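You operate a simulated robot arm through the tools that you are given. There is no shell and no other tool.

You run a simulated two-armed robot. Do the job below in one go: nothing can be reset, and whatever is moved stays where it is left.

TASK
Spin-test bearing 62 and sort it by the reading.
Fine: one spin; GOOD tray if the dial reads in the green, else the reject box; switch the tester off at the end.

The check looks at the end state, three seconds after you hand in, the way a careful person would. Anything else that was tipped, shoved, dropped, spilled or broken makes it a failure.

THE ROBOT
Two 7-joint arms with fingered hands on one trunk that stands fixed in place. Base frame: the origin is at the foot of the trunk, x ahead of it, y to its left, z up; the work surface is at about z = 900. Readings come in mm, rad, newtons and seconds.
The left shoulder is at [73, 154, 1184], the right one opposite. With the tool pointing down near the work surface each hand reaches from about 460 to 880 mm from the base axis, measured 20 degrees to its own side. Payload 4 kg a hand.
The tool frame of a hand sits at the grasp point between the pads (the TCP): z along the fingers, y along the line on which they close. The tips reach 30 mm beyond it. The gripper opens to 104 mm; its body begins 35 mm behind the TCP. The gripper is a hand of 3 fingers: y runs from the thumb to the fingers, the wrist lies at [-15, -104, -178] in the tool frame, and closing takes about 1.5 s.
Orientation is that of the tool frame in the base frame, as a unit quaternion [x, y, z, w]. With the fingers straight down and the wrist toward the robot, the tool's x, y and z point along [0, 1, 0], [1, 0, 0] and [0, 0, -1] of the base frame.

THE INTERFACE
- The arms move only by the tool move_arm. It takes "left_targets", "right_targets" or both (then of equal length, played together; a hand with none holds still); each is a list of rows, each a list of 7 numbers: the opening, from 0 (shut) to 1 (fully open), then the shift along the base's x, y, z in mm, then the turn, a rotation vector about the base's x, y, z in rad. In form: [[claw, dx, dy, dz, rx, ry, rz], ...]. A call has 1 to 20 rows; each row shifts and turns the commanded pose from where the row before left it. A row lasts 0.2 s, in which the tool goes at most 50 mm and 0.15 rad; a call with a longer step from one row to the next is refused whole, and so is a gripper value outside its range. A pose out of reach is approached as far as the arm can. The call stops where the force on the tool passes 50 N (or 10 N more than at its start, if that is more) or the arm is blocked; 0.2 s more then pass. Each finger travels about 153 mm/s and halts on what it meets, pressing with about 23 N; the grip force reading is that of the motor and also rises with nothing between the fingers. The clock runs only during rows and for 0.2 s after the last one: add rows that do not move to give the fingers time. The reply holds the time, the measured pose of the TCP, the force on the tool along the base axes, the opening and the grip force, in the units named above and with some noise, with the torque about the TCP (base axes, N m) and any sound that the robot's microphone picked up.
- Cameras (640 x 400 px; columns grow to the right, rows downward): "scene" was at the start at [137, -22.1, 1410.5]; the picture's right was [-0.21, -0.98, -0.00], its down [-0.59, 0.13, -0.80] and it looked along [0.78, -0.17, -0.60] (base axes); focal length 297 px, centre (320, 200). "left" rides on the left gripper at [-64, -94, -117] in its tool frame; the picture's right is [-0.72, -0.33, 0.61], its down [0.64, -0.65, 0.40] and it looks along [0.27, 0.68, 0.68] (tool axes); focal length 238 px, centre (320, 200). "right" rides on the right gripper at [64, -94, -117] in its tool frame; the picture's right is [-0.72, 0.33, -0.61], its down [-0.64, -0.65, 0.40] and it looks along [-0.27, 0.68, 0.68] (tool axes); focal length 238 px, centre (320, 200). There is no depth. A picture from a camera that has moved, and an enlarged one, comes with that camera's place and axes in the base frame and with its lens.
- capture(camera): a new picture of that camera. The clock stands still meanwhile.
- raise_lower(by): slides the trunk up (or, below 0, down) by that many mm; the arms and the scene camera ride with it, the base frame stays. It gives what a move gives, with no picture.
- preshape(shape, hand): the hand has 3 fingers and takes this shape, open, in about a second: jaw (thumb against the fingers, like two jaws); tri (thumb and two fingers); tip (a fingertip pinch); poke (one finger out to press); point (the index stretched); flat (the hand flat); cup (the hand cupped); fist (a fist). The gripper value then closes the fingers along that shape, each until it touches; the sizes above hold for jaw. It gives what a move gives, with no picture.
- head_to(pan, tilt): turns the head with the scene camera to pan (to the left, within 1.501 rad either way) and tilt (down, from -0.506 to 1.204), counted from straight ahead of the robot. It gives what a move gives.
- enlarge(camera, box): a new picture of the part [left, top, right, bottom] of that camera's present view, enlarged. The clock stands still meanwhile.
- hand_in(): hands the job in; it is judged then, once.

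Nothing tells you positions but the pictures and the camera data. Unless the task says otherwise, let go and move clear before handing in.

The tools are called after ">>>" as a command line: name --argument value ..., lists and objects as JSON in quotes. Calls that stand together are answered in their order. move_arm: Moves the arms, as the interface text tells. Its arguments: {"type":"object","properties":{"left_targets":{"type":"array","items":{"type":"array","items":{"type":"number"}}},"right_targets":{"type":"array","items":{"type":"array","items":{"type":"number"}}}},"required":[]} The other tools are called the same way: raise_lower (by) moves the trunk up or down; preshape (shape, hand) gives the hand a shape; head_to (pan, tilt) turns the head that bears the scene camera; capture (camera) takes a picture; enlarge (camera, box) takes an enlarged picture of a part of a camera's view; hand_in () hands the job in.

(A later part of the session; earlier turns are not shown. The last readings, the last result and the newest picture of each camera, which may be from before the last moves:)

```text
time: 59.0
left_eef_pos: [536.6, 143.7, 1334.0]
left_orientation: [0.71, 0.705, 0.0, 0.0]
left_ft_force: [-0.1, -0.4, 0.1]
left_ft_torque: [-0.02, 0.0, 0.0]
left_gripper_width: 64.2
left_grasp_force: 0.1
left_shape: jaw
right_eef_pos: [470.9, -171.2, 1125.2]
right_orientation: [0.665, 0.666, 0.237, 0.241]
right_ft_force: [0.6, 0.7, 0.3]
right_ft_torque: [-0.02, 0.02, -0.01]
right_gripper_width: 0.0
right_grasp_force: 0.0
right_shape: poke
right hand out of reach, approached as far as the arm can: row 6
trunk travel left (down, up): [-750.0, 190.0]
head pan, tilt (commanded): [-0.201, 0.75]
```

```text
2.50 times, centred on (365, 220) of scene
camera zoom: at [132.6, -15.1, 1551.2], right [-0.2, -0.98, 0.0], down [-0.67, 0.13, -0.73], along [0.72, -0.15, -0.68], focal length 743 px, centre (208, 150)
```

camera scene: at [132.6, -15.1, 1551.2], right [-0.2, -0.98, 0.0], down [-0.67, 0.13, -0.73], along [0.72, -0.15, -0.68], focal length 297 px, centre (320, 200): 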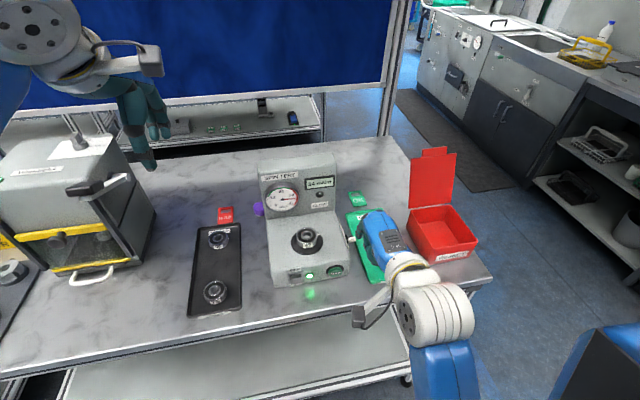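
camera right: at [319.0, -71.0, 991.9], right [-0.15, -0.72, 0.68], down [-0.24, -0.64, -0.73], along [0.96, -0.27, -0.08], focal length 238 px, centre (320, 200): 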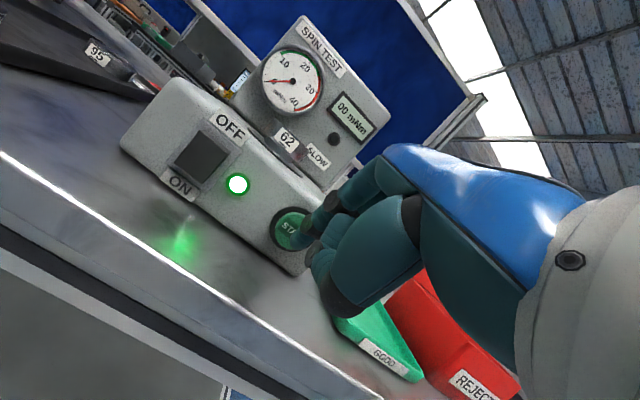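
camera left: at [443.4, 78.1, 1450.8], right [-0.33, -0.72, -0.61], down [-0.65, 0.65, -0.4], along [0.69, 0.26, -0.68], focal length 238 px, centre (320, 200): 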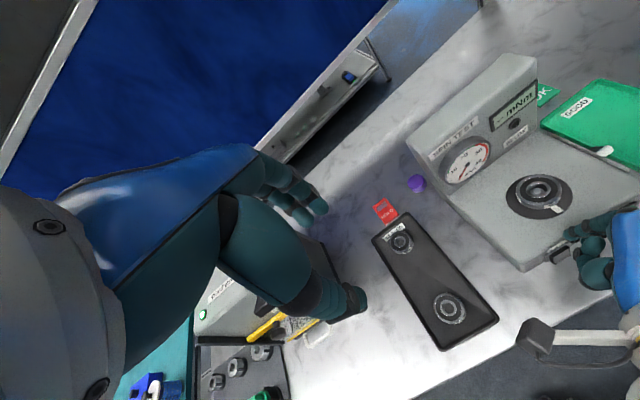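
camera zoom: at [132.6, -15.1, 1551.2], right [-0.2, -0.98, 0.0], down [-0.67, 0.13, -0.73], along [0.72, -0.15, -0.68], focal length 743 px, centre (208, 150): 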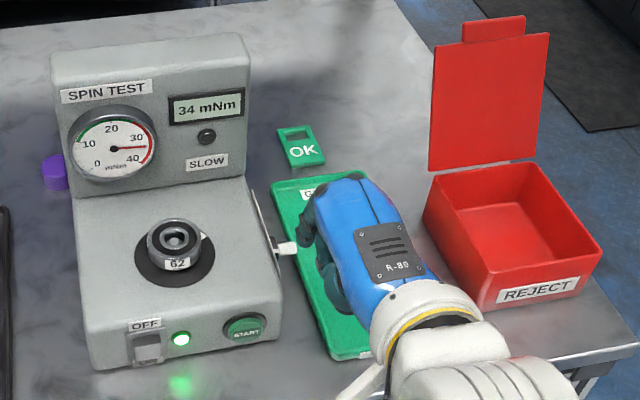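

The box interior spans about x 528–664, y −380…−505, rim near z 955. I set the right hand back to "jaw", level it and turn it by about 0.8 rad while staying high.

>>> preshape --shape "jaw" --hand "right"

>>> move_arm --right_targets '[[0.8, 4, 0, 0, 0, 0.14, 0], [0.65, 4, 0, 0, 0, 0.14, 0], [0.65, 4, 0, 0, 0, 0.14, 0], [0.65, 4, 0, 0, 0, 0.14, 0], [0.65, 4, 0, 0, 0, 0.14, 0], [0.65, 5, 0, 0, 0, 0, 0.1333], [0.65, 5, 0, 0, 0, 0, 0.1333], [0.65, 5, 0, 0, 0, 0, 0.1333], [0.65, 5, 0, 0, 0, 0, 0.1333], [0.65, 5, 0, 0, 0, 0, 0.1333], [0.65, 5, 0, 0, 0, 0, 0.1333], [0.65, 0, 0, 0, 0, 0, 0]]'

>>> capture --camera "scene"

>>> capture --camera "right"

```text
time: 59.9
left_eef_pos: [537.7, 142.8, 1333.0]
left_orientation: [0.71, 0.704, -0.001, 0.001]
left_ft_force: [0.2, -1.2, 0.3]
left_ft_torque: [0.0, 0.01, 0.01]
left_gripper_width: 64.1
left_grasp_force: 0.0
left_shape: jaw
right_eef_pos: [469.7, -172.7, 1124.9]
right_orientation: [0.665, 0.666, 0.238, 0.24]
right_ft_force: [1.4, 0.1, 0.0]
right_ft_torque: [-0.02, 0.0, 0.0]
right_gripper_width: 104.0
right_grasp_force: 0.2
right_shape: jaw
trunk travel left (down, up): [-750.0, 190.0]
head pan, tilt (commanded): [-0.201, 0.75]
```

```text
time: 60.4
left_eef_pos: [538.2, 142.3, 1334.1]
left_orientation: [0.71, 0.704, 0.0, 0.0]
left_ft_force: [-0.6, 0.0, 0.8]
left_ft_torque: [-0.01, 0.0, -0.02]
left_gripper_width: 64.0
left_grasp_force: 0.1
left_shape: jaw
right_eef_pos: [463.9, -216.8, 1099.1]
right_orientation: [0.642, 0.715, 0.116, 0.252]
right_ft_force: [-0.3, -0.7, -0.6]
right_ft_torque: [0.02, 0.03, 0.03]
right_gripper_width: 67.8
right_grasp_force: 0.1
right_shape: jaw
right hand out of reach, approached as far as the arm can: row 1
trunk travel left (down, up): [-750.0, 190.0]
head pan, tilt (commanded): [-0.201, 0.75]
stopped in row 2 (right hand): the arm was blocked; the commanded pose is now the measured one
```

```text
taken
camera scene: at [134.1, -19.1, 1551.0], right [-0.2, -0.98, 0.0], down [-0.67, 0.14, -0.73], along [0.71, -0.15, -0.68], focal length 297 px, centre (320, 200)
```

scene: 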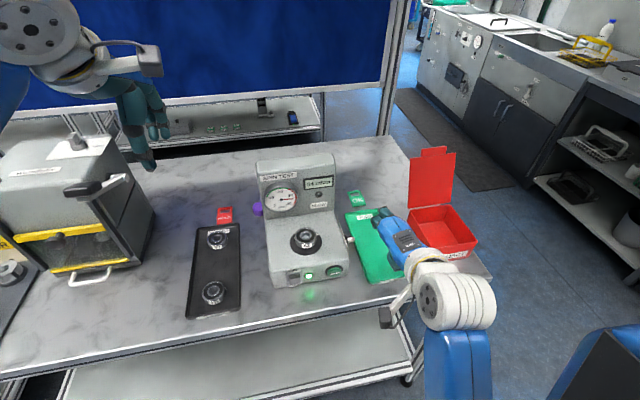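

```text
taken
camera right: at [320.2, -149.7, 1136.7], right [0.0, -0.56, 0.83], down [-0.32, -0.79, -0.53], along [0.95, -0.27, -0.18], focal length 238 px, centre (320, 200)
```

right: 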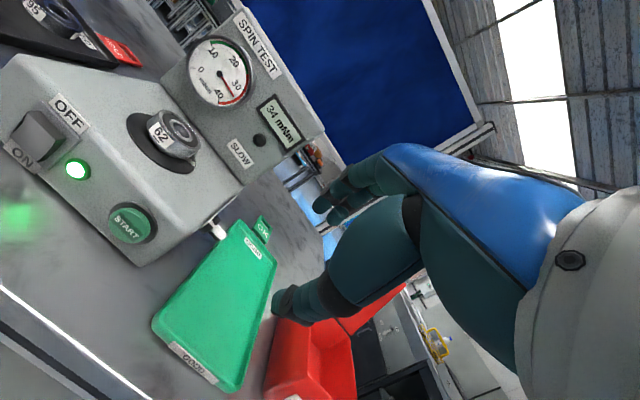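

The arm was blocked by its own folding, nothing in the scene moved. I move the hand outward first to unfold it before turning.

>>> move_arm --right_targets '[[0.65, 20, 0, 8, 0, 0, 0], [0.65, 25, 0, 10, 0, 0, 0], [0.65, 25, 0, 10, 0, 0, 0], [0.65, 0, 0, 0, 0, 0, 0]]'

>>> capture --camera "scene"

```text
time: 61.4
left_eef_pos: [535.6, 141.8, 1333.5]
left_orientation: [0.71, 0.705, 0.001, 0.001]
left_ft_force: [-0.8, -0.1, -0.2]
left_ft_torque: [-0.01, 0.0, 0.0]
left_gripper_width: 64.2
left_grasp_force: 0.1
left_shape: jaw
right_eef_pos: [534.8, -215.8, 1127.8]
right_orientation: [0.642, 0.715, 0.117, 0.252]
right_ft_force: [-0.7, 0.2, 1.1]
right_ft_torque: [0.01, -0.02, 0.03]
right_gripper_width: 67.9
right_grasp_force: 0.1
right_shape: jaw
trunk travel left (down, up): [-750.0, 190.0]
head pan, tilt (commanded): [-0.201, 0.75]
```

```text
taken
camera scene: at [132.4, -18.9, 1551.2], right [-0.2, -0.98, 0.0], down [-0.67, 0.14, -0.73], along [0.72, -0.15, -0.68], focal length 297 px, centre (320, 200)
```

scene: 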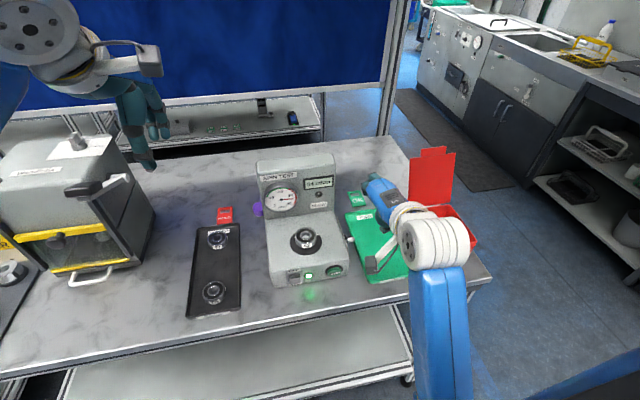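

The arm unfolded. Now I level the hand and yaw it to about 0.8 rad, staying in place.

>>> move_arm --right_targets '[[0.65, 2, 0, 2, -0.0037, 0.0819, 0.0963], [0.65, 2, 0, 2, -0.0037, 0.0819, 0.0963], [0.65, 2, 0, 2, -0.0037, 0.0819, 0.0963], [0.65, 2, 0, 2, -0.0037, 0.0819, 0.0963], [0.65, 2, 0, 2, -0.0037, 0.0819, 0.0963], [0.65, 2, 0, 2, -0.0037, 0.0819, 0.0963], [0.65, 2, 0, 2, -0.0037, 0.0819, 0.0963], [0.65, 0, 0, 0, 0, 0, 0]]'

>>> capture --camera "scene"

>>> capture --camera "right"

```text
time: 63.2
left_eef_pos: [537.8, 141.0, 1334.9]
left_orientation: [0.709, 0.705, 0.001, 0.001]
left_ft_force: [-0.7, -0.1, -0.6]
left_ft_torque: [0.01, 0.0, 0.0]
left_gripper_width: 64.0
left_grasp_force: 0.0
left_shape: jaw
right_eef_pos: [547.4, -216.6, 1141.5]
right_orientation: [0.375, 0.927, 0.001, -0.001]
right_ft_force: [0.0, 0.1, -0.5]
right_ft_torque: [0.02, -0.01, -0.01]
right_gripper_width: 68.2
right_grasp_force: 0.2
right_shape: jaw
trunk travel left (down, up): [-750.0, 190.0]
head pan, tilt (commanded): [-0.201, 0.75]
```

```text
taken
camera scene: at [134.0, -19.5, 1551.1], right [-0.2, -0.98, 0.0], down [-0.67, 0.14, -0.73], along [0.71, -0.15, -0.68], focal length 297 px, centre (320, 200)
```

scene: 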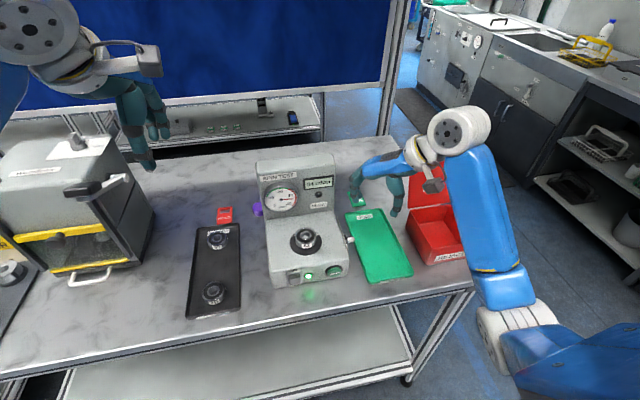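

```text
taken
camera right: at [436.0, -240.0, 1256.8], right [0.75, -0.27, 0.61], down [0.0, -0.91, -0.41], along [0.67, 0.31, -0.68], focal length 238 px, centre (320, 200)
```

right: 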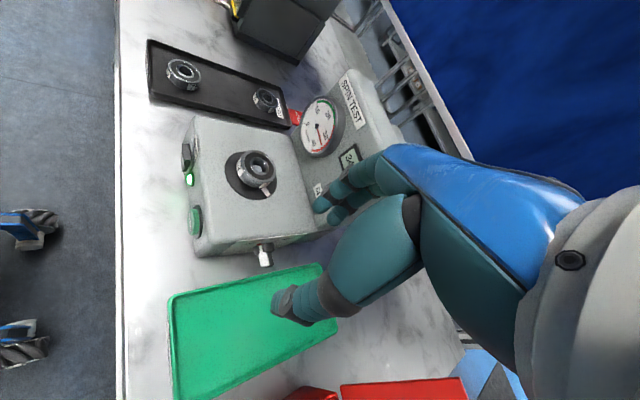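

The hand is level. I move it above the bearing on the spindle at about (593, -75), staying above it.

>>> move_arm --right_targets '[[0.65, 9, 28, -8, 0, 0, 0], [0.65, 9, 28, -8, 0, 0, 0], [0.65, 9, 28, -8, 0, 0, 0], [0.65, 9, 28, -8, 0, 0, 0], [0.65, 9, 28, -8, 0, 0, 0], [0.65, 0, 0, 0, 0, 0, 0]]'

>>> enlarge --camera "scene" --box '[250, 150, 370, 290]'

>>> capture --camera "right"

>>> capture --camera "left"

```text
time: 64.6
left_eef_pos: [536.7, 141.8, 1334.6]
left_orientation: [0.71, 0.704, 0.001, 0.001]
left_ft_force: [0.7, -0.6, 0.3]
left_ft_torque: [0.04, 0.01, 0.0]
left_gripper_width: 64.0
left_grasp_force: 0.0
left_shape: jaw
right_eef_pos: [591.9, -75.9, 1100.8]
right_orientation: [0.376, 0.927, 0.0, -0.002]
right_ft_force: [0.4, -0.1, 0.3]
right_ft_torque: [-0.03, -0.01, -0.03]
right_gripper_width: 68.0
right_grasp_force: 0.0
right_shape: jaw
trunk travel left (down, up): [-750.0, 190.0]
head pan, tilt (commanded): [-0.201, 0.75]
```

```text
2.86 times, centred on (310, 220) of scene
camera zoom: at [134.1, -18.3, 1551.1], right [-0.2, -0.98, 0.0], down [-0.67, 0.14, -0.73], along [0.71, -0.15, -0.68], focal length 850 px, centre (349, 143)
```

zoom: 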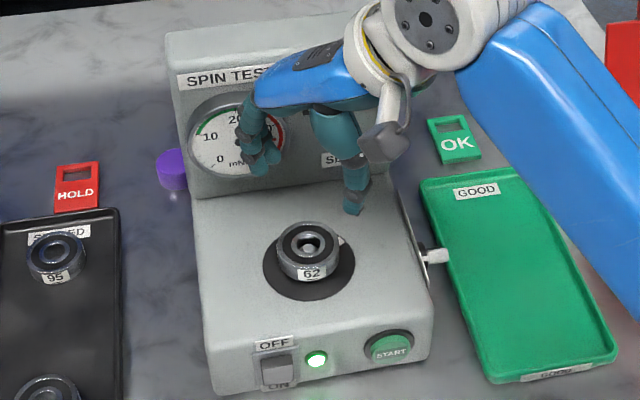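

```text
taken
camera right: at [478.9, -98.6, 1216.3], right [0.74, -0.27, 0.61], down [0.0, -0.91, -0.41], along [0.67, 0.3, -0.68], focal length 238 px, centre (320, 200)
```

right: 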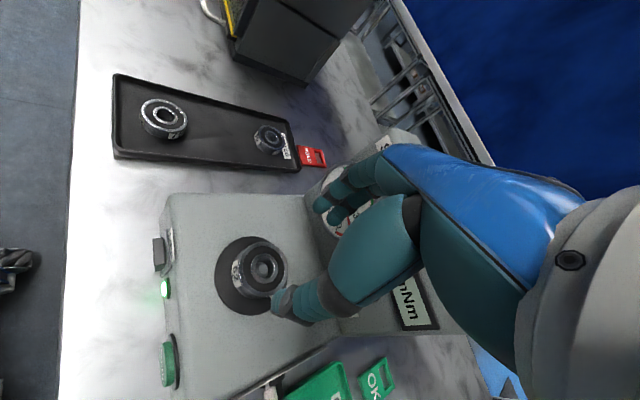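

```text
taken
camera left: at [442.5, 78.2, 1451.1], right [-0.33, -0.72, -0.61], down [-0.65, 0.65, -0.41], along [0.69, 0.26, -0.68], focal length 238 px, centre (320, 200)
```

left: 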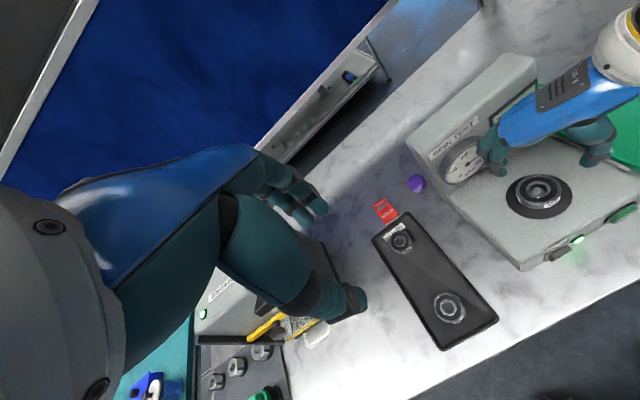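

>>> enlarge --camera "right" --box '[200, 220, 330, 330]'

>>> enlarge --camera "left" --box '[470, 90, 630, 230]'

```text
3.64 times, centred on (265, 275) of right
camera zoom: at [478.9, -98.6, 1216.3], right [0.74, -0.27, 0.61], down [0.0, -0.91, -0.41], along [0.67, 0.3, -0.68], focal length 867 px, centre (520, -73)
```

zoom: 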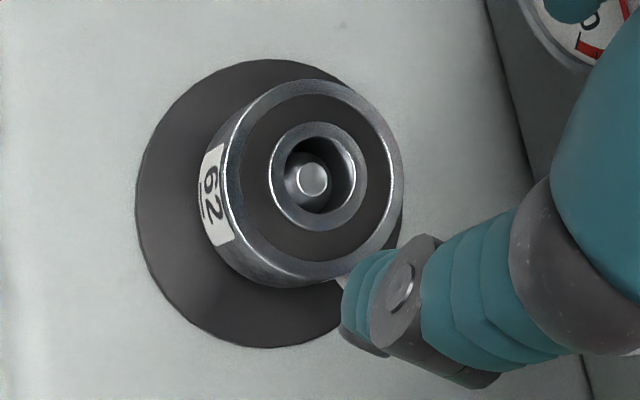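

```text
2.86 times, centred on (550, 160) of left
camera zoom: at [442.5, 78.2, 1451.1], right [-0.33, -0.72, -0.61], down [-0.65, 0.65, -0.41], along [0.69, 0.26, -0.68], focal length 681 px, centre (-337, 314)
```

zoom: 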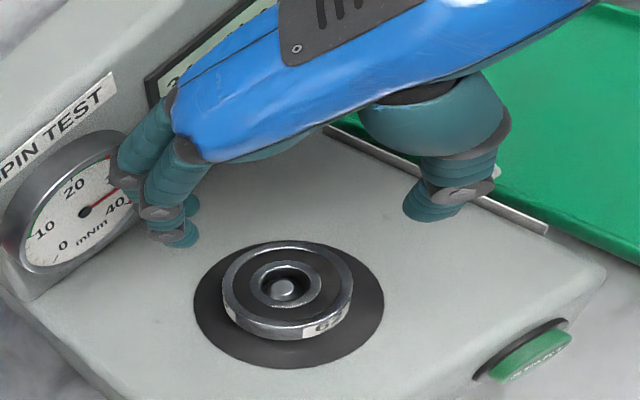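

Bearing centre relative to the hand is about (+2.6, 0) mm; I correct and descend part way around it.

>>> move_arm --right_targets '[[0.65, 2, 0, -15, 0, 0, 0], [0.65, 0, 0, -20, 0, 0, 0], [0.65, 0, 0, -20, 0, 0, 0], [0.65, 0, 0, 0, 0, 0, 0]]'

>>> enlarge --camera "right" --box '[200, 200, 350, 330]'

>>> enlarge --camera "left" --box '[470, 90, 630, 230]'

>>> enlarge --camera "scene" --box '[260, 180, 350, 270]'

```text
time: 65.6
left_eef_pos: [536.4, 141.2, 1333.9]
left_orientation: [0.71, 0.704, 0.001, 0.0]
left_ft_force: [-0.1, -0.1, 0.2]
left_ft_torque: [0.0, -0.02, 0.01]
left_gripper_width: 63.9
left_grasp_force: 0.1
left_shape: jaw
right_eef_pos: [593.4, -76.6, 1044.2]
right_orientation: [0.376, 0.927, 0.001, -0.002]
right_ft_force: [-0.2, -0.7, 0.7]
right_ft_torque: [-0.05, 0.0, -0.01]
right_gripper_width: 68.0
right_grasp_force: 0.0
right_shape: jaw
trunk travel left (down, up): [-750.0, 190.0]
head pan, tilt (commanded): [-0.201, 0.75]
```

```text
3.08 times, centred on (275, 265) of right
camera zoom: at [482.2, -99.1, 1161.0], right [0.74, -0.27, 0.61], down [0.0, -0.91, -0.41], along [0.67, 0.3, -0.68], focal length 733 px, centre (458, 0)
```

zoom: 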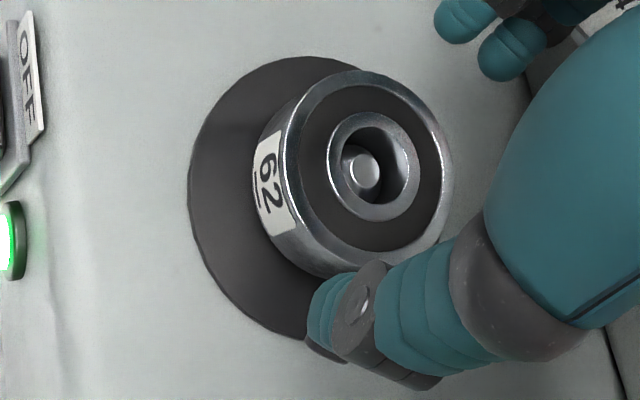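

```text
2.86 times, centred on (550, 160) of left
camera zoom: at [442.6, 77.6, 1451.1], right [-0.33, -0.72, -0.61], down [-0.65, 0.65, -0.4], along [0.69, 0.26, -0.68], focal length 681 px, centre (-337, 314)
```

zoom: 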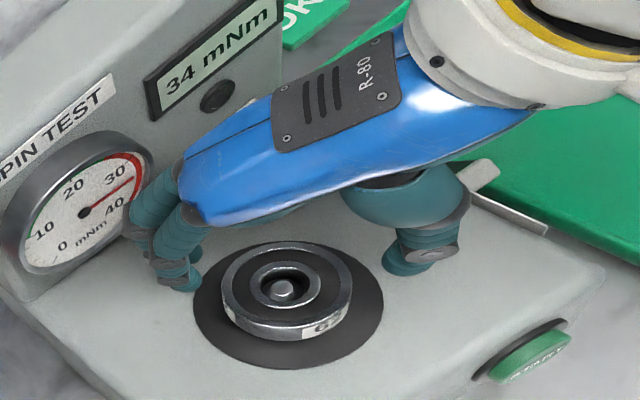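

```text
4.44 times, centred on (305, 225) of scene
camera zoom: at [134.1, -19.0, 1551.1], right [-0.2, -0.98, 0.0], down [-0.67, 0.14, -0.73], along [0.71, -0.15, -0.68], focal length 1322 px, centre (387, 89)
```

zoom: 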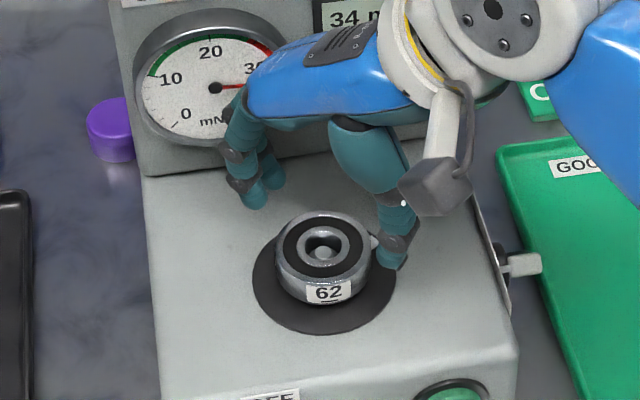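

Centred. I descend the remaining 25 mm and close on the bearing.

>>> move_arm --right_targets '[[0.65, -0.5, 0.3, -10, 0, 0, 0], [0.65, 0, 0, -8, 0, 0, 0], [0.65, 0, 0, -5, 0, 0, 0], [0.65, 0, 0, -2, 0, 0, 0], [0.65, 0, 0, 0, 0, 0, 0]]'

>>> enlarge --camera "scene" --box '[260, 180, 350, 270]'

>>> enlarge --camera "right" --box '[200, 200, 350, 330]'

```text
time: 66.8
left_eef_pos: [536.6, 142.2, 1335.0]
left_orientation: [0.709, 0.705, 0.002, 0.001]
left_ft_force: [0.8, -0.4, 0.4]
left_ft_torque: [0.0, -0.01, -0.02]
left_gripper_width: 64.2
left_grasp_force: 0.1
left_shape: jaw
right_eef_pos: [594.2, -76.5, 1020.9]
right_orientation: [0.376, 0.927, 0.001, -0.001]
right_ft_force: [0.2, -0.4, 0.3]
right_ft_torque: [0.01, -0.01, 0.01]
right_gripper_width: 67.8
right_grasp_force: 0.0
right_shape: jaw
trunk travel left (down, up): [-750.0, 190.0]
head pan, tilt (commanded): [-0.201, 0.75]
```

```text
4.44 times, centred on (305, 225) of scene
camera zoom: at [134.0, -18.9, 1551.1], right [-0.2, -0.98, 0.0], down [-0.67, 0.14, -0.73], along [0.71, -0.15, -0.68], focal length 1322 px, centre (387, 89)
```

zoom: 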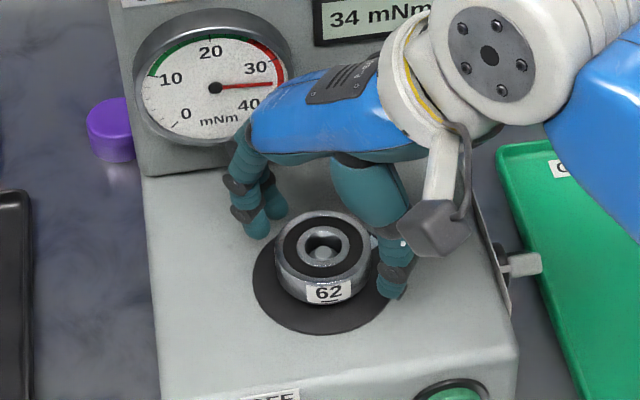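

```text
3.08 times, centred on (275, 265) of right
camera zoom: at [481.6, -99.1, 1137.2], right [0.74, -0.27, 0.61], down [0.0, -0.91, -0.41], along [0.67, 0.3, -0.68], focal length 733 px, centre (458, 0)
```

zoom: 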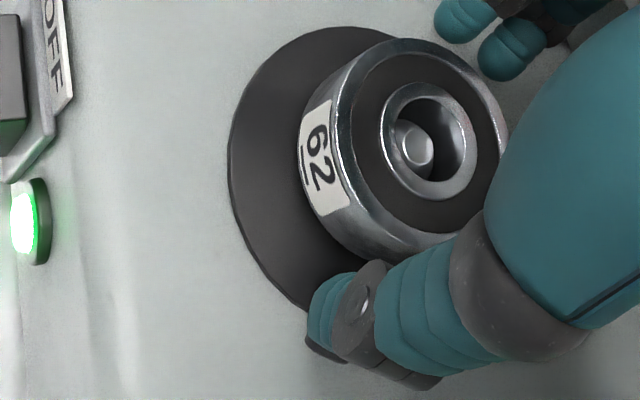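

>>> move_arm --right_targets '[[0.65, 0, 0, -2.5, 0, 0, 0], [0.5, 0, 0, 0, 0, 0, 0], [0.4, 0, 0, 0, 0, 0, 0], [0.3, 0, 0, 0, 0, 0, 0], [0.3, 0, 0, 0, 0, 0, 0], [0.3, 0, 0, 0, 0, 0, 0]]'

>>> enlarge --camera "scene" --box '[260, 180, 350, 270]'

>>> enlarge --camera "right" --box '[200, 200, 350, 330]'

```text
time: 68.2
left_eef_pos: [536.8, 141.0, 1333.5]
left_orientation: [0.709, 0.705, 0.0, 0.0]
left_ft_force: [-0.5, 0.3, 0.2]
left_ft_torque: [-0.01, 0.0, -0.03]
left_gripper_width: 64.3
left_grasp_force: 0.0
left_shape: jaw
right_eef_pos: [593.6, -76.1, 1018.4]
right_orientation: [0.376, 0.927, 0.0, -0.001]
right_ft_force: [0.4, -0.8, 0.1]
right_ft_torque: [0.02, -0.02, 0.01]
right_gripper_width: 44.2
right_grasp_force: 23.3
right_shape: jaw
trunk travel left (down, up): [-750.0, 190.0]
head pan, tilt (commanded): [-0.201, 0.75]
```

```text
4.44 times, centred on (305, 225) of scene
camera zoom: at [134.4, -19.0, 1551.0], right [-0.2, -0.98, 0.0], down [-0.67, 0.14, -0.73], along [0.71, -0.15, -0.68], focal length 1322 px, centre (387, 89)
```

zoom: 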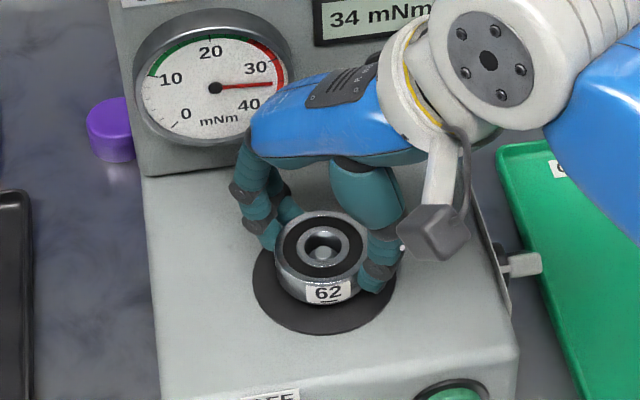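

```text
3.08 times, centred on (275, 265) of right
camera zoom: at [481.8, -98.8, 1134.6], right [0.74, -0.27, 0.61], down [0.0, -0.91, -0.41], along [0.67, 0.3, -0.68], focal length 733 px, centre (458, 0)
```

zoom: 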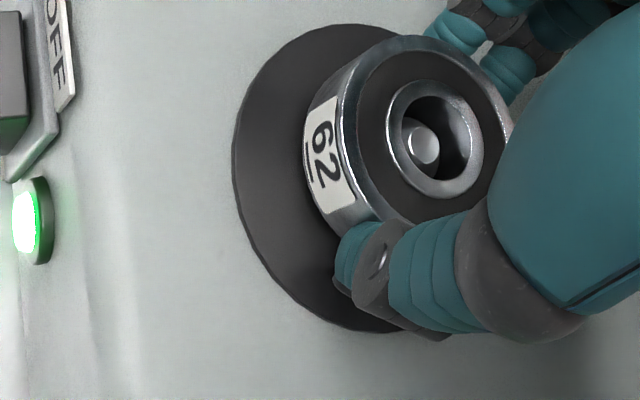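

Gripped at 23 N, the dial still reads 34. I lift straight up slowly off the nub.

>>> move_arm --right_targets '[[0.3, 0, 0, 5, 0, 0, 0], [0.3, 0, 0, 8, 0, 0, 0], [0.3, 0, 0, 12, 0, 0, 0], [0.3, 0, 0, 20, 0, 0, 0], [0.3, 0, 0, 25, 0, 0, 0], [0.3, 0, 0, 30, 0, 0, 0], [0.3, 0, 0, 0, 0, 0, 0]]'

>>> capture --camera "right"

>>> enlarge --camera "scene" --box '[240, 140, 480, 290]'

```text
time: 69.8
left_eef_pos: [537.5, 141.6, 1333.8]
left_orientation: [0.709, 0.705, 0.001, 0.0]
left_ft_force: [0.5, -0.4, 0.9]
left_ft_torque: [0.01, -0.02, -0.02]
left_gripper_width: 64.1
left_grasp_force: 0.0
left_shape: jaw
right_eef_pos: [593.0, -77.0, 1120.2]
right_orientation: [0.376, 0.926, 0.0, -0.001]
right_ft_force: [0.6, -1.1, -1.5]
right_ft_torque: [-0.03, 0.05, 0.01]
right_gripper_width: 44.1
right_grasp_force: 22.5
right_shape: jaw
trunk travel left (down, up): [-750.0, 190.0]
head pan, tilt (commanded): [-0.201, 0.75]
```

```text
taken
camera right: at [481.7, -99.7, 1236.2], right [0.74, -0.27, 0.61], down [0.0, -0.91, -0.41], along [0.67, 0.3, -0.68], focal length 238 px, centre (320, 200)
```

right: 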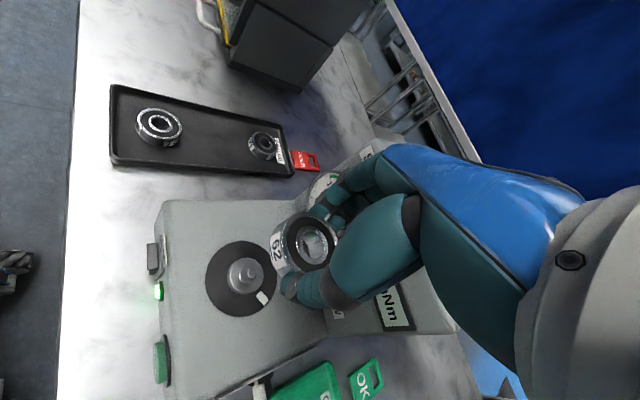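

```text
2.67 times, centred on (360, 215) of scene
camera zoom: at [134.6, -19.1, 1551.0], right [-0.2, -0.98, 0.0], down [-0.67, 0.14, -0.73], along [0.71, -0.15, -0.68], focal length 793 px, centre (213, 160)
```

zoom: 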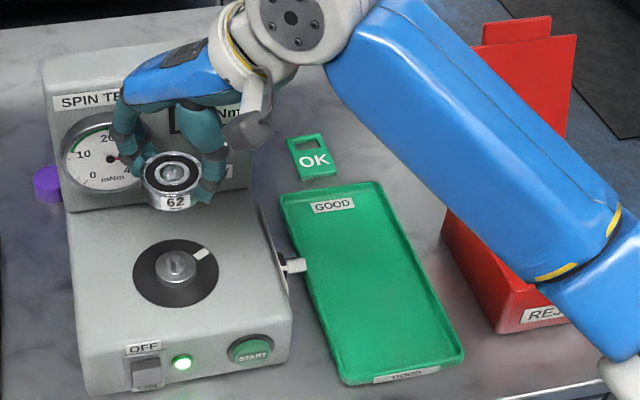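

Bearing 62 is off the spindle and securely held. I carry it at height over to the reject box centre, about (585, -443).

>>> move_arm --right_targets '[[0.3, -2, -20, 3, 0, 0, 0], [0.3, -2, -35, 3, 0, 0, 0], [0.3, -2, -38, 0, 0, 0, 0], [0.3, -2, -38, 0, 0, 0, 0], [0.3, 0, -38, 0, 0, 0, 0], [0.3, 0, -38, 0, 0, 0, 0], [0.3, 0, -38, 0, 0, 0, 0], [0.3, 0, -38, 0, 0, 0, 0], [0.3, 0, -38, 0, 0, 0, 0], [0.3, 0, -30, 0, 0, 0, 0], [0.3, 0, -15, 0, 0, 0, 0], [0.3, 0, 0, 0, 0, 0, 0]]'

>>> capture --camera "scene"

>>> capture --camera "right"

```text
time: 72.4
left_eef_pos: [538.2, 141.2, 1335.0]
left_orientation: [0.709, 0.705, 0.001, -0.001]
left_ft_force: [0.3, 0.3, -0.1]
left_ft_torque: [-0.02, 0.01, 0.0]
left_gripper_width: 64.2
left_grasp_force: 0.0
left_shape: jaw
right_eef_pos: [584.7, -443.3, 1123.1]
right_orientation: [0.376, 0.927, 0.001, 0.0]
right_ft_force: [-0.2, 0.2, -1.1]
right_ft_torque: [0.02, 0.0, 0.03]
right_gripper_width: 44.1
right_grasp_force: 23.0
right_shape: jaw
trunk travel left (down, up): [-750.0, 190.0]
head pan, tilt (commanded): [-0.201, 0.75]
```

```text
taken
camera scene: at [134.3, -21.2, 1551.0], right [-0.2, -0.98, 0.0], down [-0.67, 0.14, -0.73], along [0.71, -0.15, -0.68], focal length 297 px, centre (320, 200)
```

scene: 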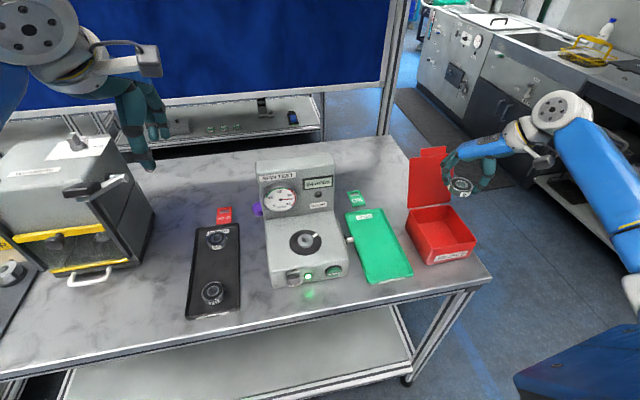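

```text
taken
camera right: at [472.8, -466.6, 1239.8], right [0.74, -0.27, 0.61], down [0.0, -0.91, -0.41], along [0.67, 0.31, -0.68], focal length 238 px, centre (320, 200)
```

right: 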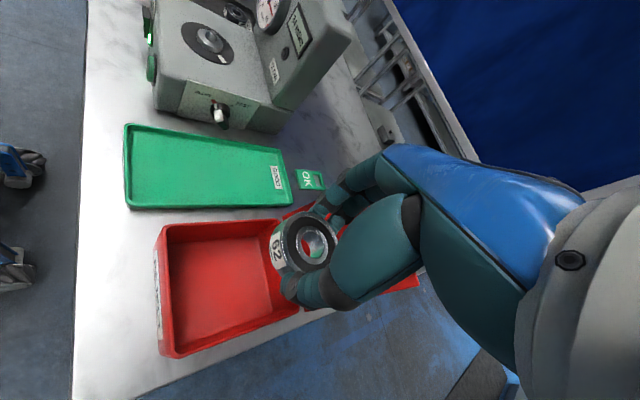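

Re-triangulating with both cameras, the box is x 515–650, y −371…−493, rim near z 970. I shift 6 mm toward its middle and lower part way, then check clearance.

>>> move_arm --right_targets '[[0.3, -1, 6, -15, 0, 0, 0], [0.3, 0, 0, -25, 0, 0, 0], [0.3, 0, 0, -25, 0, 0, 0], [0.3, 0, 0, -25, 0, 0, 0], [0.3, 0, 0, -20, 0, 0, 0], [0.3, 0, 0, 0, 0, 0, 0]]'

>>> capture --camera "right"

>>> enlarge --camera "scene" --box '[390, 130, 510, 280]'

```text
time: 73.8
left_eef_pos: [537.5, 139.9, 1333.8]
left_orientation: [0.709, 0.705, 0.0, 0.0]
left_ft_force: [0.9, 0.9, 0.3]
left_ft_torque: [0.03, 0.0, 0.0]
left_gripper_width: 64.1
left_grasp_force: 0.1
left_shape: jaw
right_eef_pos: [583.0, -436.7, 1012.2]
right_orientation: [0.376, 0.927, 0.002, -0.001]
right_ft_force: [-0.5, 0.1, -2.0]
right_ft_torque: [-0.02, 0.0, 0.0]
right_gripper_width: 44.2
right_grasp_force: 23.0
right_shape: jaw
trunk travel left (down, up): [-750.0, 190.0]
head pan, tilt (commanded): [-0.201, 0.75]
```

```text
taken
camera right: at [472.2, -459.2, 1128.7], right [0.74, -0.27, 0.61], down [0.0, -0.91, -0.41], along [0.67, 0.31, -0.68], focal length 238 px, centre (320, 200)
```

right: 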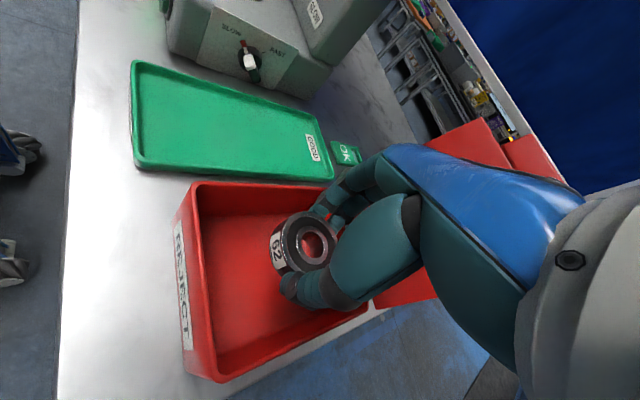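

```text
2.67 times, centred on (450, 205) of scene
camera zoom: at [134.2, -21.2, 1551.0], right [-0.2, -0.98, 0.0], down [-0.67, 0.14, -0.73], along [0.71, -0.15, -0.68], focal length 793 px, centre (-27, 187)
```

zoom: 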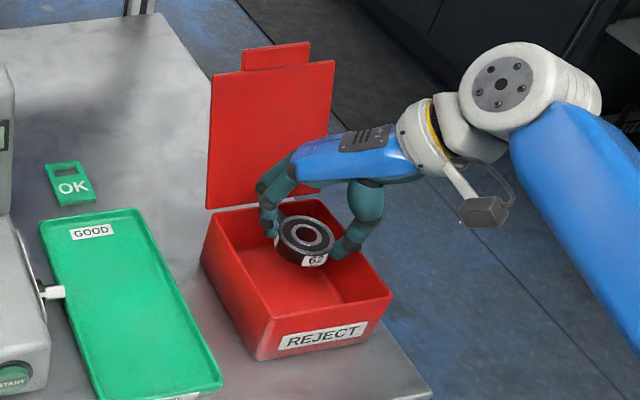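

The bearing is centred over the box with clearance all round. I lower it into the box slowly.

>>> move_arm --right_targets '[[0.3, 0, 0, -15, 0, 0, 0], [0.3, 0, 0, -15, 0, 0, 0], [0.3, 0, 0, -12, 0, 0, 0], [0.3, 0, 0, -8, 0, 0, 0], [0.3, 0, 0, 0, 0, 0, 0]]'

>>> capture --camera "right"

>>> enlarge --camera "scene" --box '[400, 170, 500, 280]'

```text
time: 75.0
left_eef_pos: [536.0, 139.9, 1334.0]
left_orientation: [0.709, 0.705, 0.001, -0.002]
left_ft_force: [0.7, 0.2, -0.6]
left_ft_torque: [0.01, 0.0, 0.03]
left_gripper_width: 64.2
left_grasp_force: 0.0
left_shape: jaw
right_eef_pos: [583.2, -437.6, 962.2]
right_orientation: [0.376, 0.926, 0.0, -0.001]
right_ft_force: [0.5, 0.1, -2.5]
right_ft_torque: [0.0, -0.01, 0.03]
right_gripper_width: 44.0
right_grasp_force: 23.3
right_shape: jaw
trunk travel left (down, up): [-750.0, 190.0]
head pan, tilt (commanded): [-0.201, 0.75]
```

```text
taken
camera right: at [471.9, -460.6, 1078.7], right [0.74, -0.27, 0.61], down [0.0, -0.91, -0.41], along [0.67, 0.31, -0.68], focal length 238 px, centre (320, 200)
```

right: 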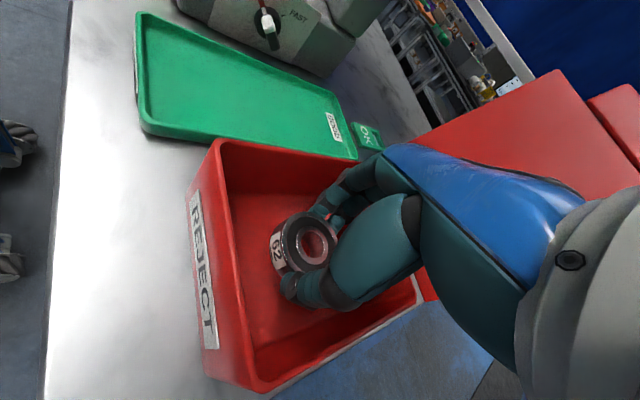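

```text
3.64 times, centred on (450, 225) of scene
camera zoom: at [134.3, -21.1, 1551.0], right [-0.2, -0.98, 0.0], down [-0.67, 0.14, -0.73], along [0.71, -0.15, -0.68], focal length 1081 px, centre (-153, 109)
```

zoom: 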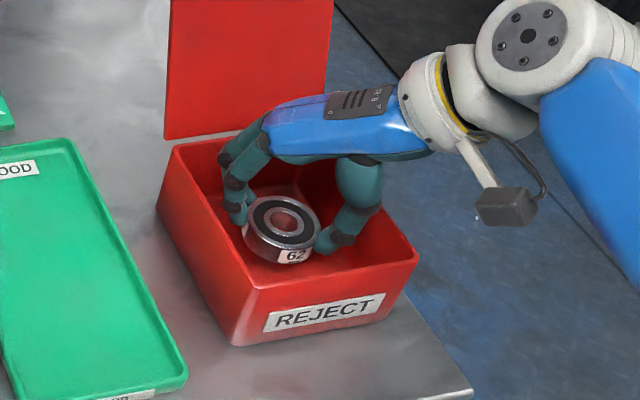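

>>> move_arm --right_targets '[[0.3, 0, 0, -5, 0, 0, 0], [0.3, 0, 0, -4, 0, 0, 0], [0.3, 0, 0, -3, 0, 0, 0], [0.3, 0, 0, 0, 0, 0, 0]]'

>>> enlarge --camera "right" --box '[180, 120, 440, 390]'

>>> enlarge --camera "scene" --box '[400, 170, 500, 280]'

```text
time: 76.0
left_eef_pos: [537.8, 140.3, 1334.7]
left_orientation: [0.71, 0.704, 0.001, 0.0]
left_ft_force: [0.6, 0.1, 0.0]
left_ft_torque: [0.02, 0.02, 0.02]
left_gripper_width: 64.0
left_grasp_force: 0.1
left_shape: jaw
right_eef_pos: [583.5, -437.7, 951.8]
right_orientation: [0.377, 0.926, 0.001, -0.001]
right_ft_force: [-0.3, 0.8, -1.6]
right_ft_torque: [0.01, 0.03, -0.02]
right_gripper_width: 43.7
right_grasp_force: 23.4
right_shape: jaw
trunk travel left (down, up): [-750.0, 190.0]
head pan, tilt (commanded): [-0.201, 0.75]
```

```text
1.48 times, centred on (310, 255) of right
camera zoom: at [472.7, -460.3, 1067.1], right [0.74, -0.27, 0.61], down [0.0, -0.91, -0.41], along [0.67, 0.31, -0.68], focal length 353 px, centre (335, 118)
```

zoom: 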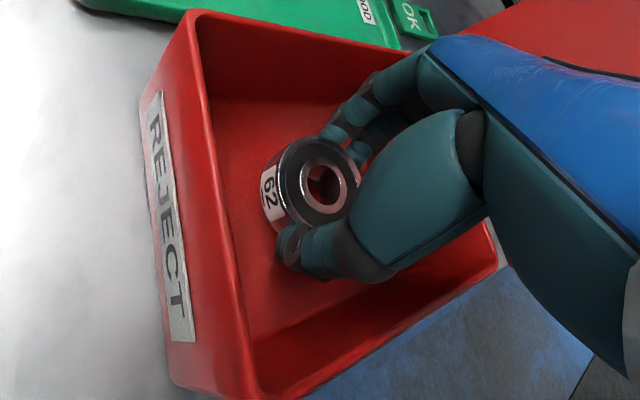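

```text
3.64 times, centred on (450, 225) of scene
camera zoom: at [134.2, -21.1, 1551.0], right [-0.2, -0.98, 0.0], down [-0.67, 0.14, -0.73], along [0.71, -0.15, -0.68], focal length 1081 px, centre (-153, 109)
```

zoom: 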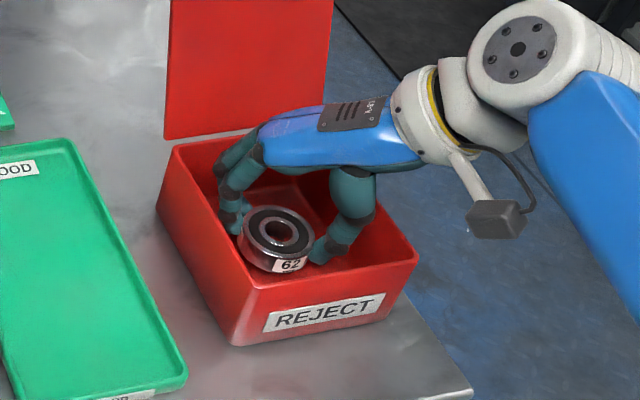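

>>> move_arm --right_targets '[[0.3, 0, 0, -3, 0, 0, 0], [0.3, 0, 0, -3, 0, 0, 0], [0.3, 0, 0, 0, 0, 0, 0]]'

>>> enlarge --camera "scene" --box '[400, 170, 500, 280]'

```text
time: 76.8
left_eef_pos: [536.5, 140.6, 1334.0]
left_orientation: [0.71, 0.705, 0.001, -0.001]
left_ft_force: [-0.9, 0.0, -0.9]
left_ft_torque: [-0.02, 0.0, -0.01]
left_gripper_width: 64.3
left_grasp_force: 0.0
left_shape: jaw
right_eef_pos: [584.4, -438.8, 945.5]
right_orientation: [0.376, 0.927, 0.002, -0.001]
right_ft_force: [0.5, 0.2, -2.0]
right_ft_torque: [0.04, 0.02, 0.02]
right_gripper_width: 43.9
right_grasp_force: 22.6
right_shape: jaw
trunk travel left (down, up): [-750.0, 190.0]
head pan, tilt (commanded): [-0.201, 0.75]
```

```text
3.64 times, centred on (450, 225) of scene
camera zoom: at [134.2, -21.1, 1551.0], right [-0.2, -0.98, 0.0], down [-0.67, 0.14, -0.73], along [0.71, -0.15, -0.68], focal length 1081 px, centre (-153, 109)
```

zoom: 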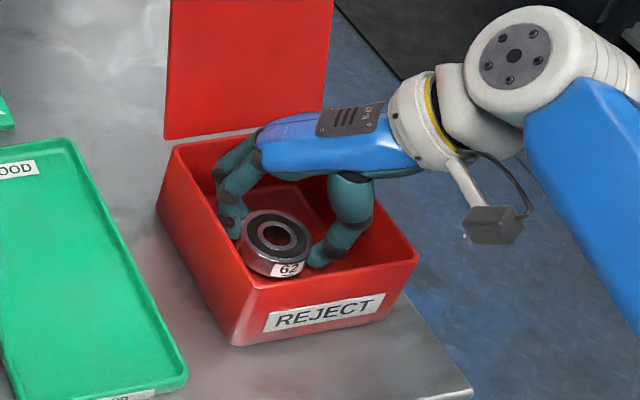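

Only a few millimetres above the floor now. I open the fingers just enough to release.

>>> move_arm --right_targets '[[0.38, 0, 0, 0, 0, 0, 0], [0.46, 0, 0, 0, 0, 0, 0], [0.54, 0, 0, 0, 0, 0, 0], [0.54, 0, 0, 0, 0, 0, 0], [0.54, 0, 0, 0, 0, 0, 0]]'

>>> enlarge --camera "scene" --box '[400, 170, 500, 280]'

>>> enlarge --camera "right" --box '[180, 120, 440, 390]'

```text
time: 78.0
left_eef_pos: [536.8, 140.2, 1334.2]
left_orientation: [0.709, 0.705, 0.0, 0.0]
left_ft_force: [-0.8, 0.4, -0.1]
left_ft_torque: [-0.03, -0.01, -0.04]
left_gripper_width: 64.2
left_grasp_force: 0.1
left_shape: jaw
right_eef_pos: [584.5, -436.5, 945.5]
right_orientation: [0.377, 0.926, 0.002, -0.001]
right_ft_force: [0.1, -0.4, -0.7]
right_ft_torque: [0.0, 0.01, -0.01]
right_gripper_width: 55.9
right_grasp_force: 0.1
right_shape: jaw
trunk travel left (down, up): [-750.0, 190.0]
head pan, tilt (commanded): [-0.201, 0.75]
```

```text
3.64 times, centred on (450, 225) of scene
camera zoom: at [134.0, -20.8, 1551.1], right [-0.2, -0.98, 0.0], down [-0.67, 0.14, -0.73], along [0.71, -0.15, -0.68], focal length 1081 px, centre (-153, 109)
```

zoom: 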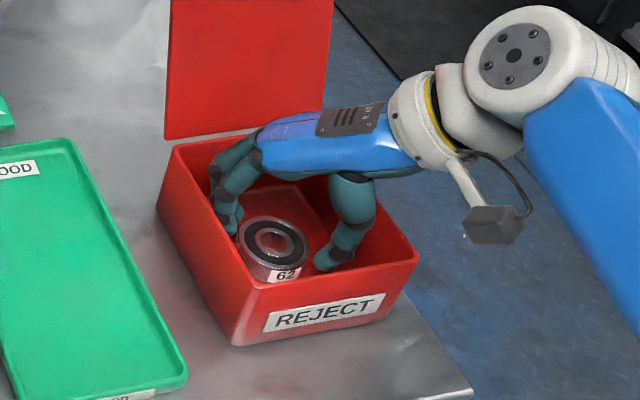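

```text
1.48 times, centred on (310, 255) of right
camera zoom: at [472.8, -460.5, 1061.7], right [0.74, -0.27, 0.61], down [0.0, -0.91, -0.41], along [0.67, 0.31, -0.68], focal length 353 px, centre (335, 118)
```

zoom: 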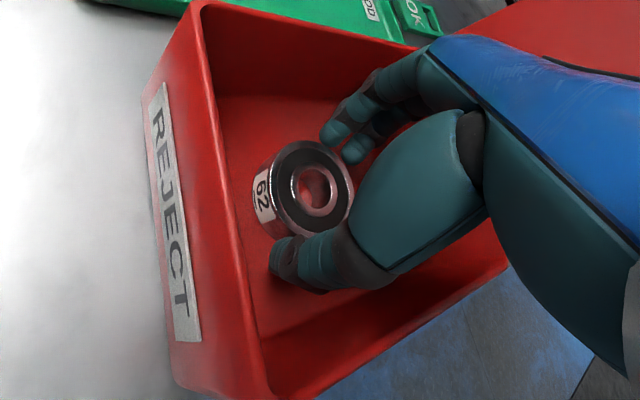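

Bearing 62 lies flat in the reject box and the fingers are free. I lift the hand straight out.

>>> move_arm --right_targets '[[0.54, 0, 0, 10, 0, 0, 0], [0.54, 0, 0, 15, 0, 0, 0], [0.54, 0, 0, 20, 0, 0, 0], [0.54, 0, 0, 25, 0, 0, 0], [0.54, 0, 0, 30, 0, 0, 0], [0.54, 0, 0, 30, 0, 0, 0], [0.54, 0, 0, 30, 0, 0, 0], [0.54, 0, 0, 0, 0, 0, 0]]'

>>> capture --camera "scene"

>>> capture --camera "right"

```text
time: 79.8
left_eef_pos: [536.9, 139.5, 1334.3]
left_orientation: [0.709, 0.705, 0.0, -0.001]
left_ft_force: [0.5, 0.7, -0.6]
left_ft_torque: [0.01, 0.0, -0.01]
left_gripper_width: 64.1
left_grasp_force: 0.1
left_shape: jaw
right_eef_pos: [585.8, -438.1, 1106.9]
right_orientation: [0.376, 0.927, 0.0, -0.002]
right_ft_force: [0.3, -0.4, 0.5]
right_ft_torque: [0.02, 0.01, 0.03]
right_gripper_width: 55.8
right_grasp_force: 0.0
right_shape: jaw
trunk travel left (down, up): [-750.0, 190.0]
head pan, tilt (commanded): [-0.201, 0.75]
```

```text
taken
camera scene: at [133.8, -20.8, 1551.1], right [-0.2, -0.98, 0.0], down [-0.67, 0.14, -0.73], along [0.71, -0.15, -0.68], focal length 297 px, centre (320, 200)
```

scene: 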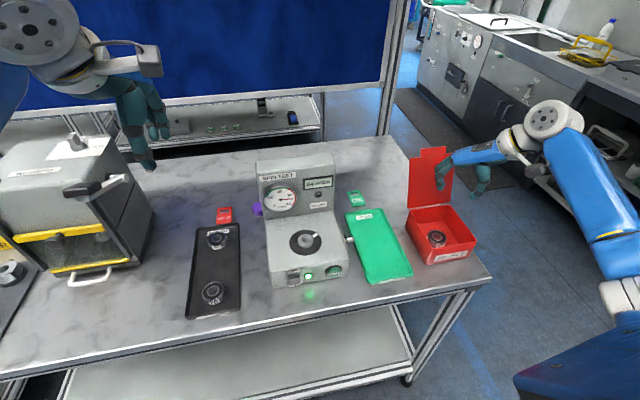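

```text
taken
camera right: at [474.0, -460.8, 1222.7], right [0.74, -0.27, 0.61], down [0.0, -0.91, -0.41], along [0.67, 0.31, -0.68], focal length 238 px, centre (320, 200)
```

right: 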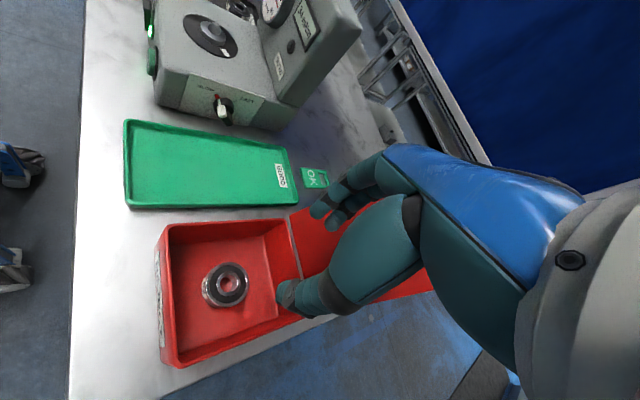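

Bearing 62 is in the reject box and everything else is in place. Next I switch the tester off: I shape the right hand to "poke" and bring it back in front of the tester at height, turning it to face forward.

>>> preshape --shape "poke" --hand "right"

>>> move_arm --right_targets '[[0, -4, 25, 5, 0, 0, 0], [0, -5, 35, 3, 0, 0, 0], [0, -5, 40, 3, 0, 0, -0.1], [0, -5, 40, 3, 0, 0, -0.1], [0, -5, 40, 3, 0, 0, -0.1], [0, -5, 40, 3, 0, 0, -0.1], [0, -5, 40, 0, 0, 0, -0.1], [0, -5, 40, 0, 0, 0, -0.1], [0, -5, 40, 0, 0, 0, -0.1], [0, 0, 30, 0, 0, 0, -0.1], [0, 0, 20, 0, 0, 0, 0], [0, 0, 0, 0, 0, 0, 0]]'

>>> capture --camera "scene"

>>> capture --camera "left"

```text
time: 80.7
left_eef_pos: [536.6, 140.8, 1334.4]
left_orientation: [0.71, 0.705, 0.001, 0.0]
left_ft_force: [0.3, 0.3, -0.5]
left_ft_torque: [0.0, -0.01, -0.02]
left_gripper_width: 64.1
left_grasp_force: 0.1
left_shape: jaw
right_eef_pos: [586.3, -438.3, 1106.4]
right_orientation: [0.376, 0.927, -0.001, -0.001]
right_ft_force: [0.3, 0.5, 0.2]
right_ft_torque: [0.0, -0.04, -0.02]
right_gripper_width: 0.0
right_grasp_force: 0.0
right_shape: poke
trunk travel left (down, up): [-750.0, 190.0]
head pan, tilt (commanded): [-0.201, 0.75]
```

```text
time: 83.3
left_eef_pos: [538.1, 142.0, 1334.3]
left_orientation: [0.71, 0.704, 0.001, 0.002]
left_ft_force: [-0.2, 0.0, -0.5]
left_ft_torque: [0.01, -0.03, 0.01]
left_gripper_width: 64.2
left_grasp_force: 0.0
left_shape: jaw
right_eef_pos: [540.7, -46.3, 1127.6]
right_orientation: [0.707, 0.708, 0.001, 0.0]
right_ft_force: [0.4, 0.7, 0.2]
right_ft_torque: [0.04, 0.01, -0.01]
right_gripper_width: 0.0
right_grasp_force: 0.1
right_shape: poke
trunk travel left (down, up): [-750.0, 190.0]
head pan, tilt (commanded): [-0.201, 0.75]
```

```text
taken
camera scene: at [134.0, -19.0, 1551.1], right [-0.2, -0.98, 0.0], down [-0.67, 0.14, -0.73], along [0.71, -0.15, -0.68], focal length 297 px, centre (320, 200)
```

scene: 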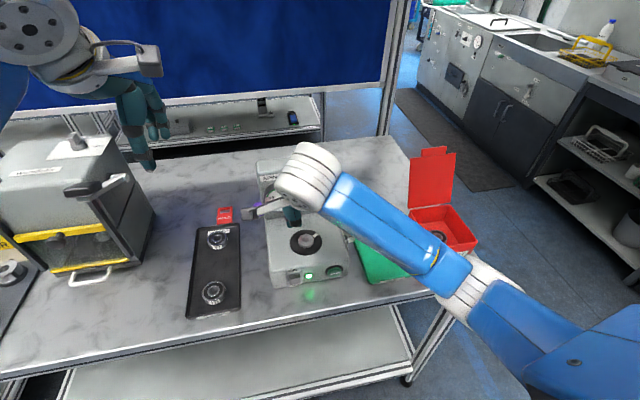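

```text
taken
camera left: at [442.5, 77.6, 1451.1], right [-0.33, -0.72, -0.61], down [-0.65, 0.65, -0.4], along [0.69, 0.26, -0.68], focal length 238 px, centre (320, 200)
```

left: 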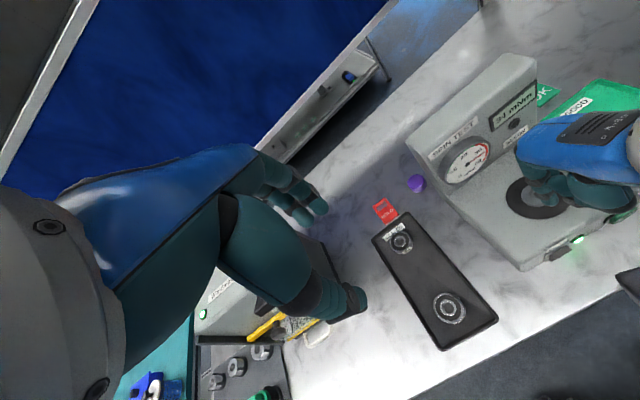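

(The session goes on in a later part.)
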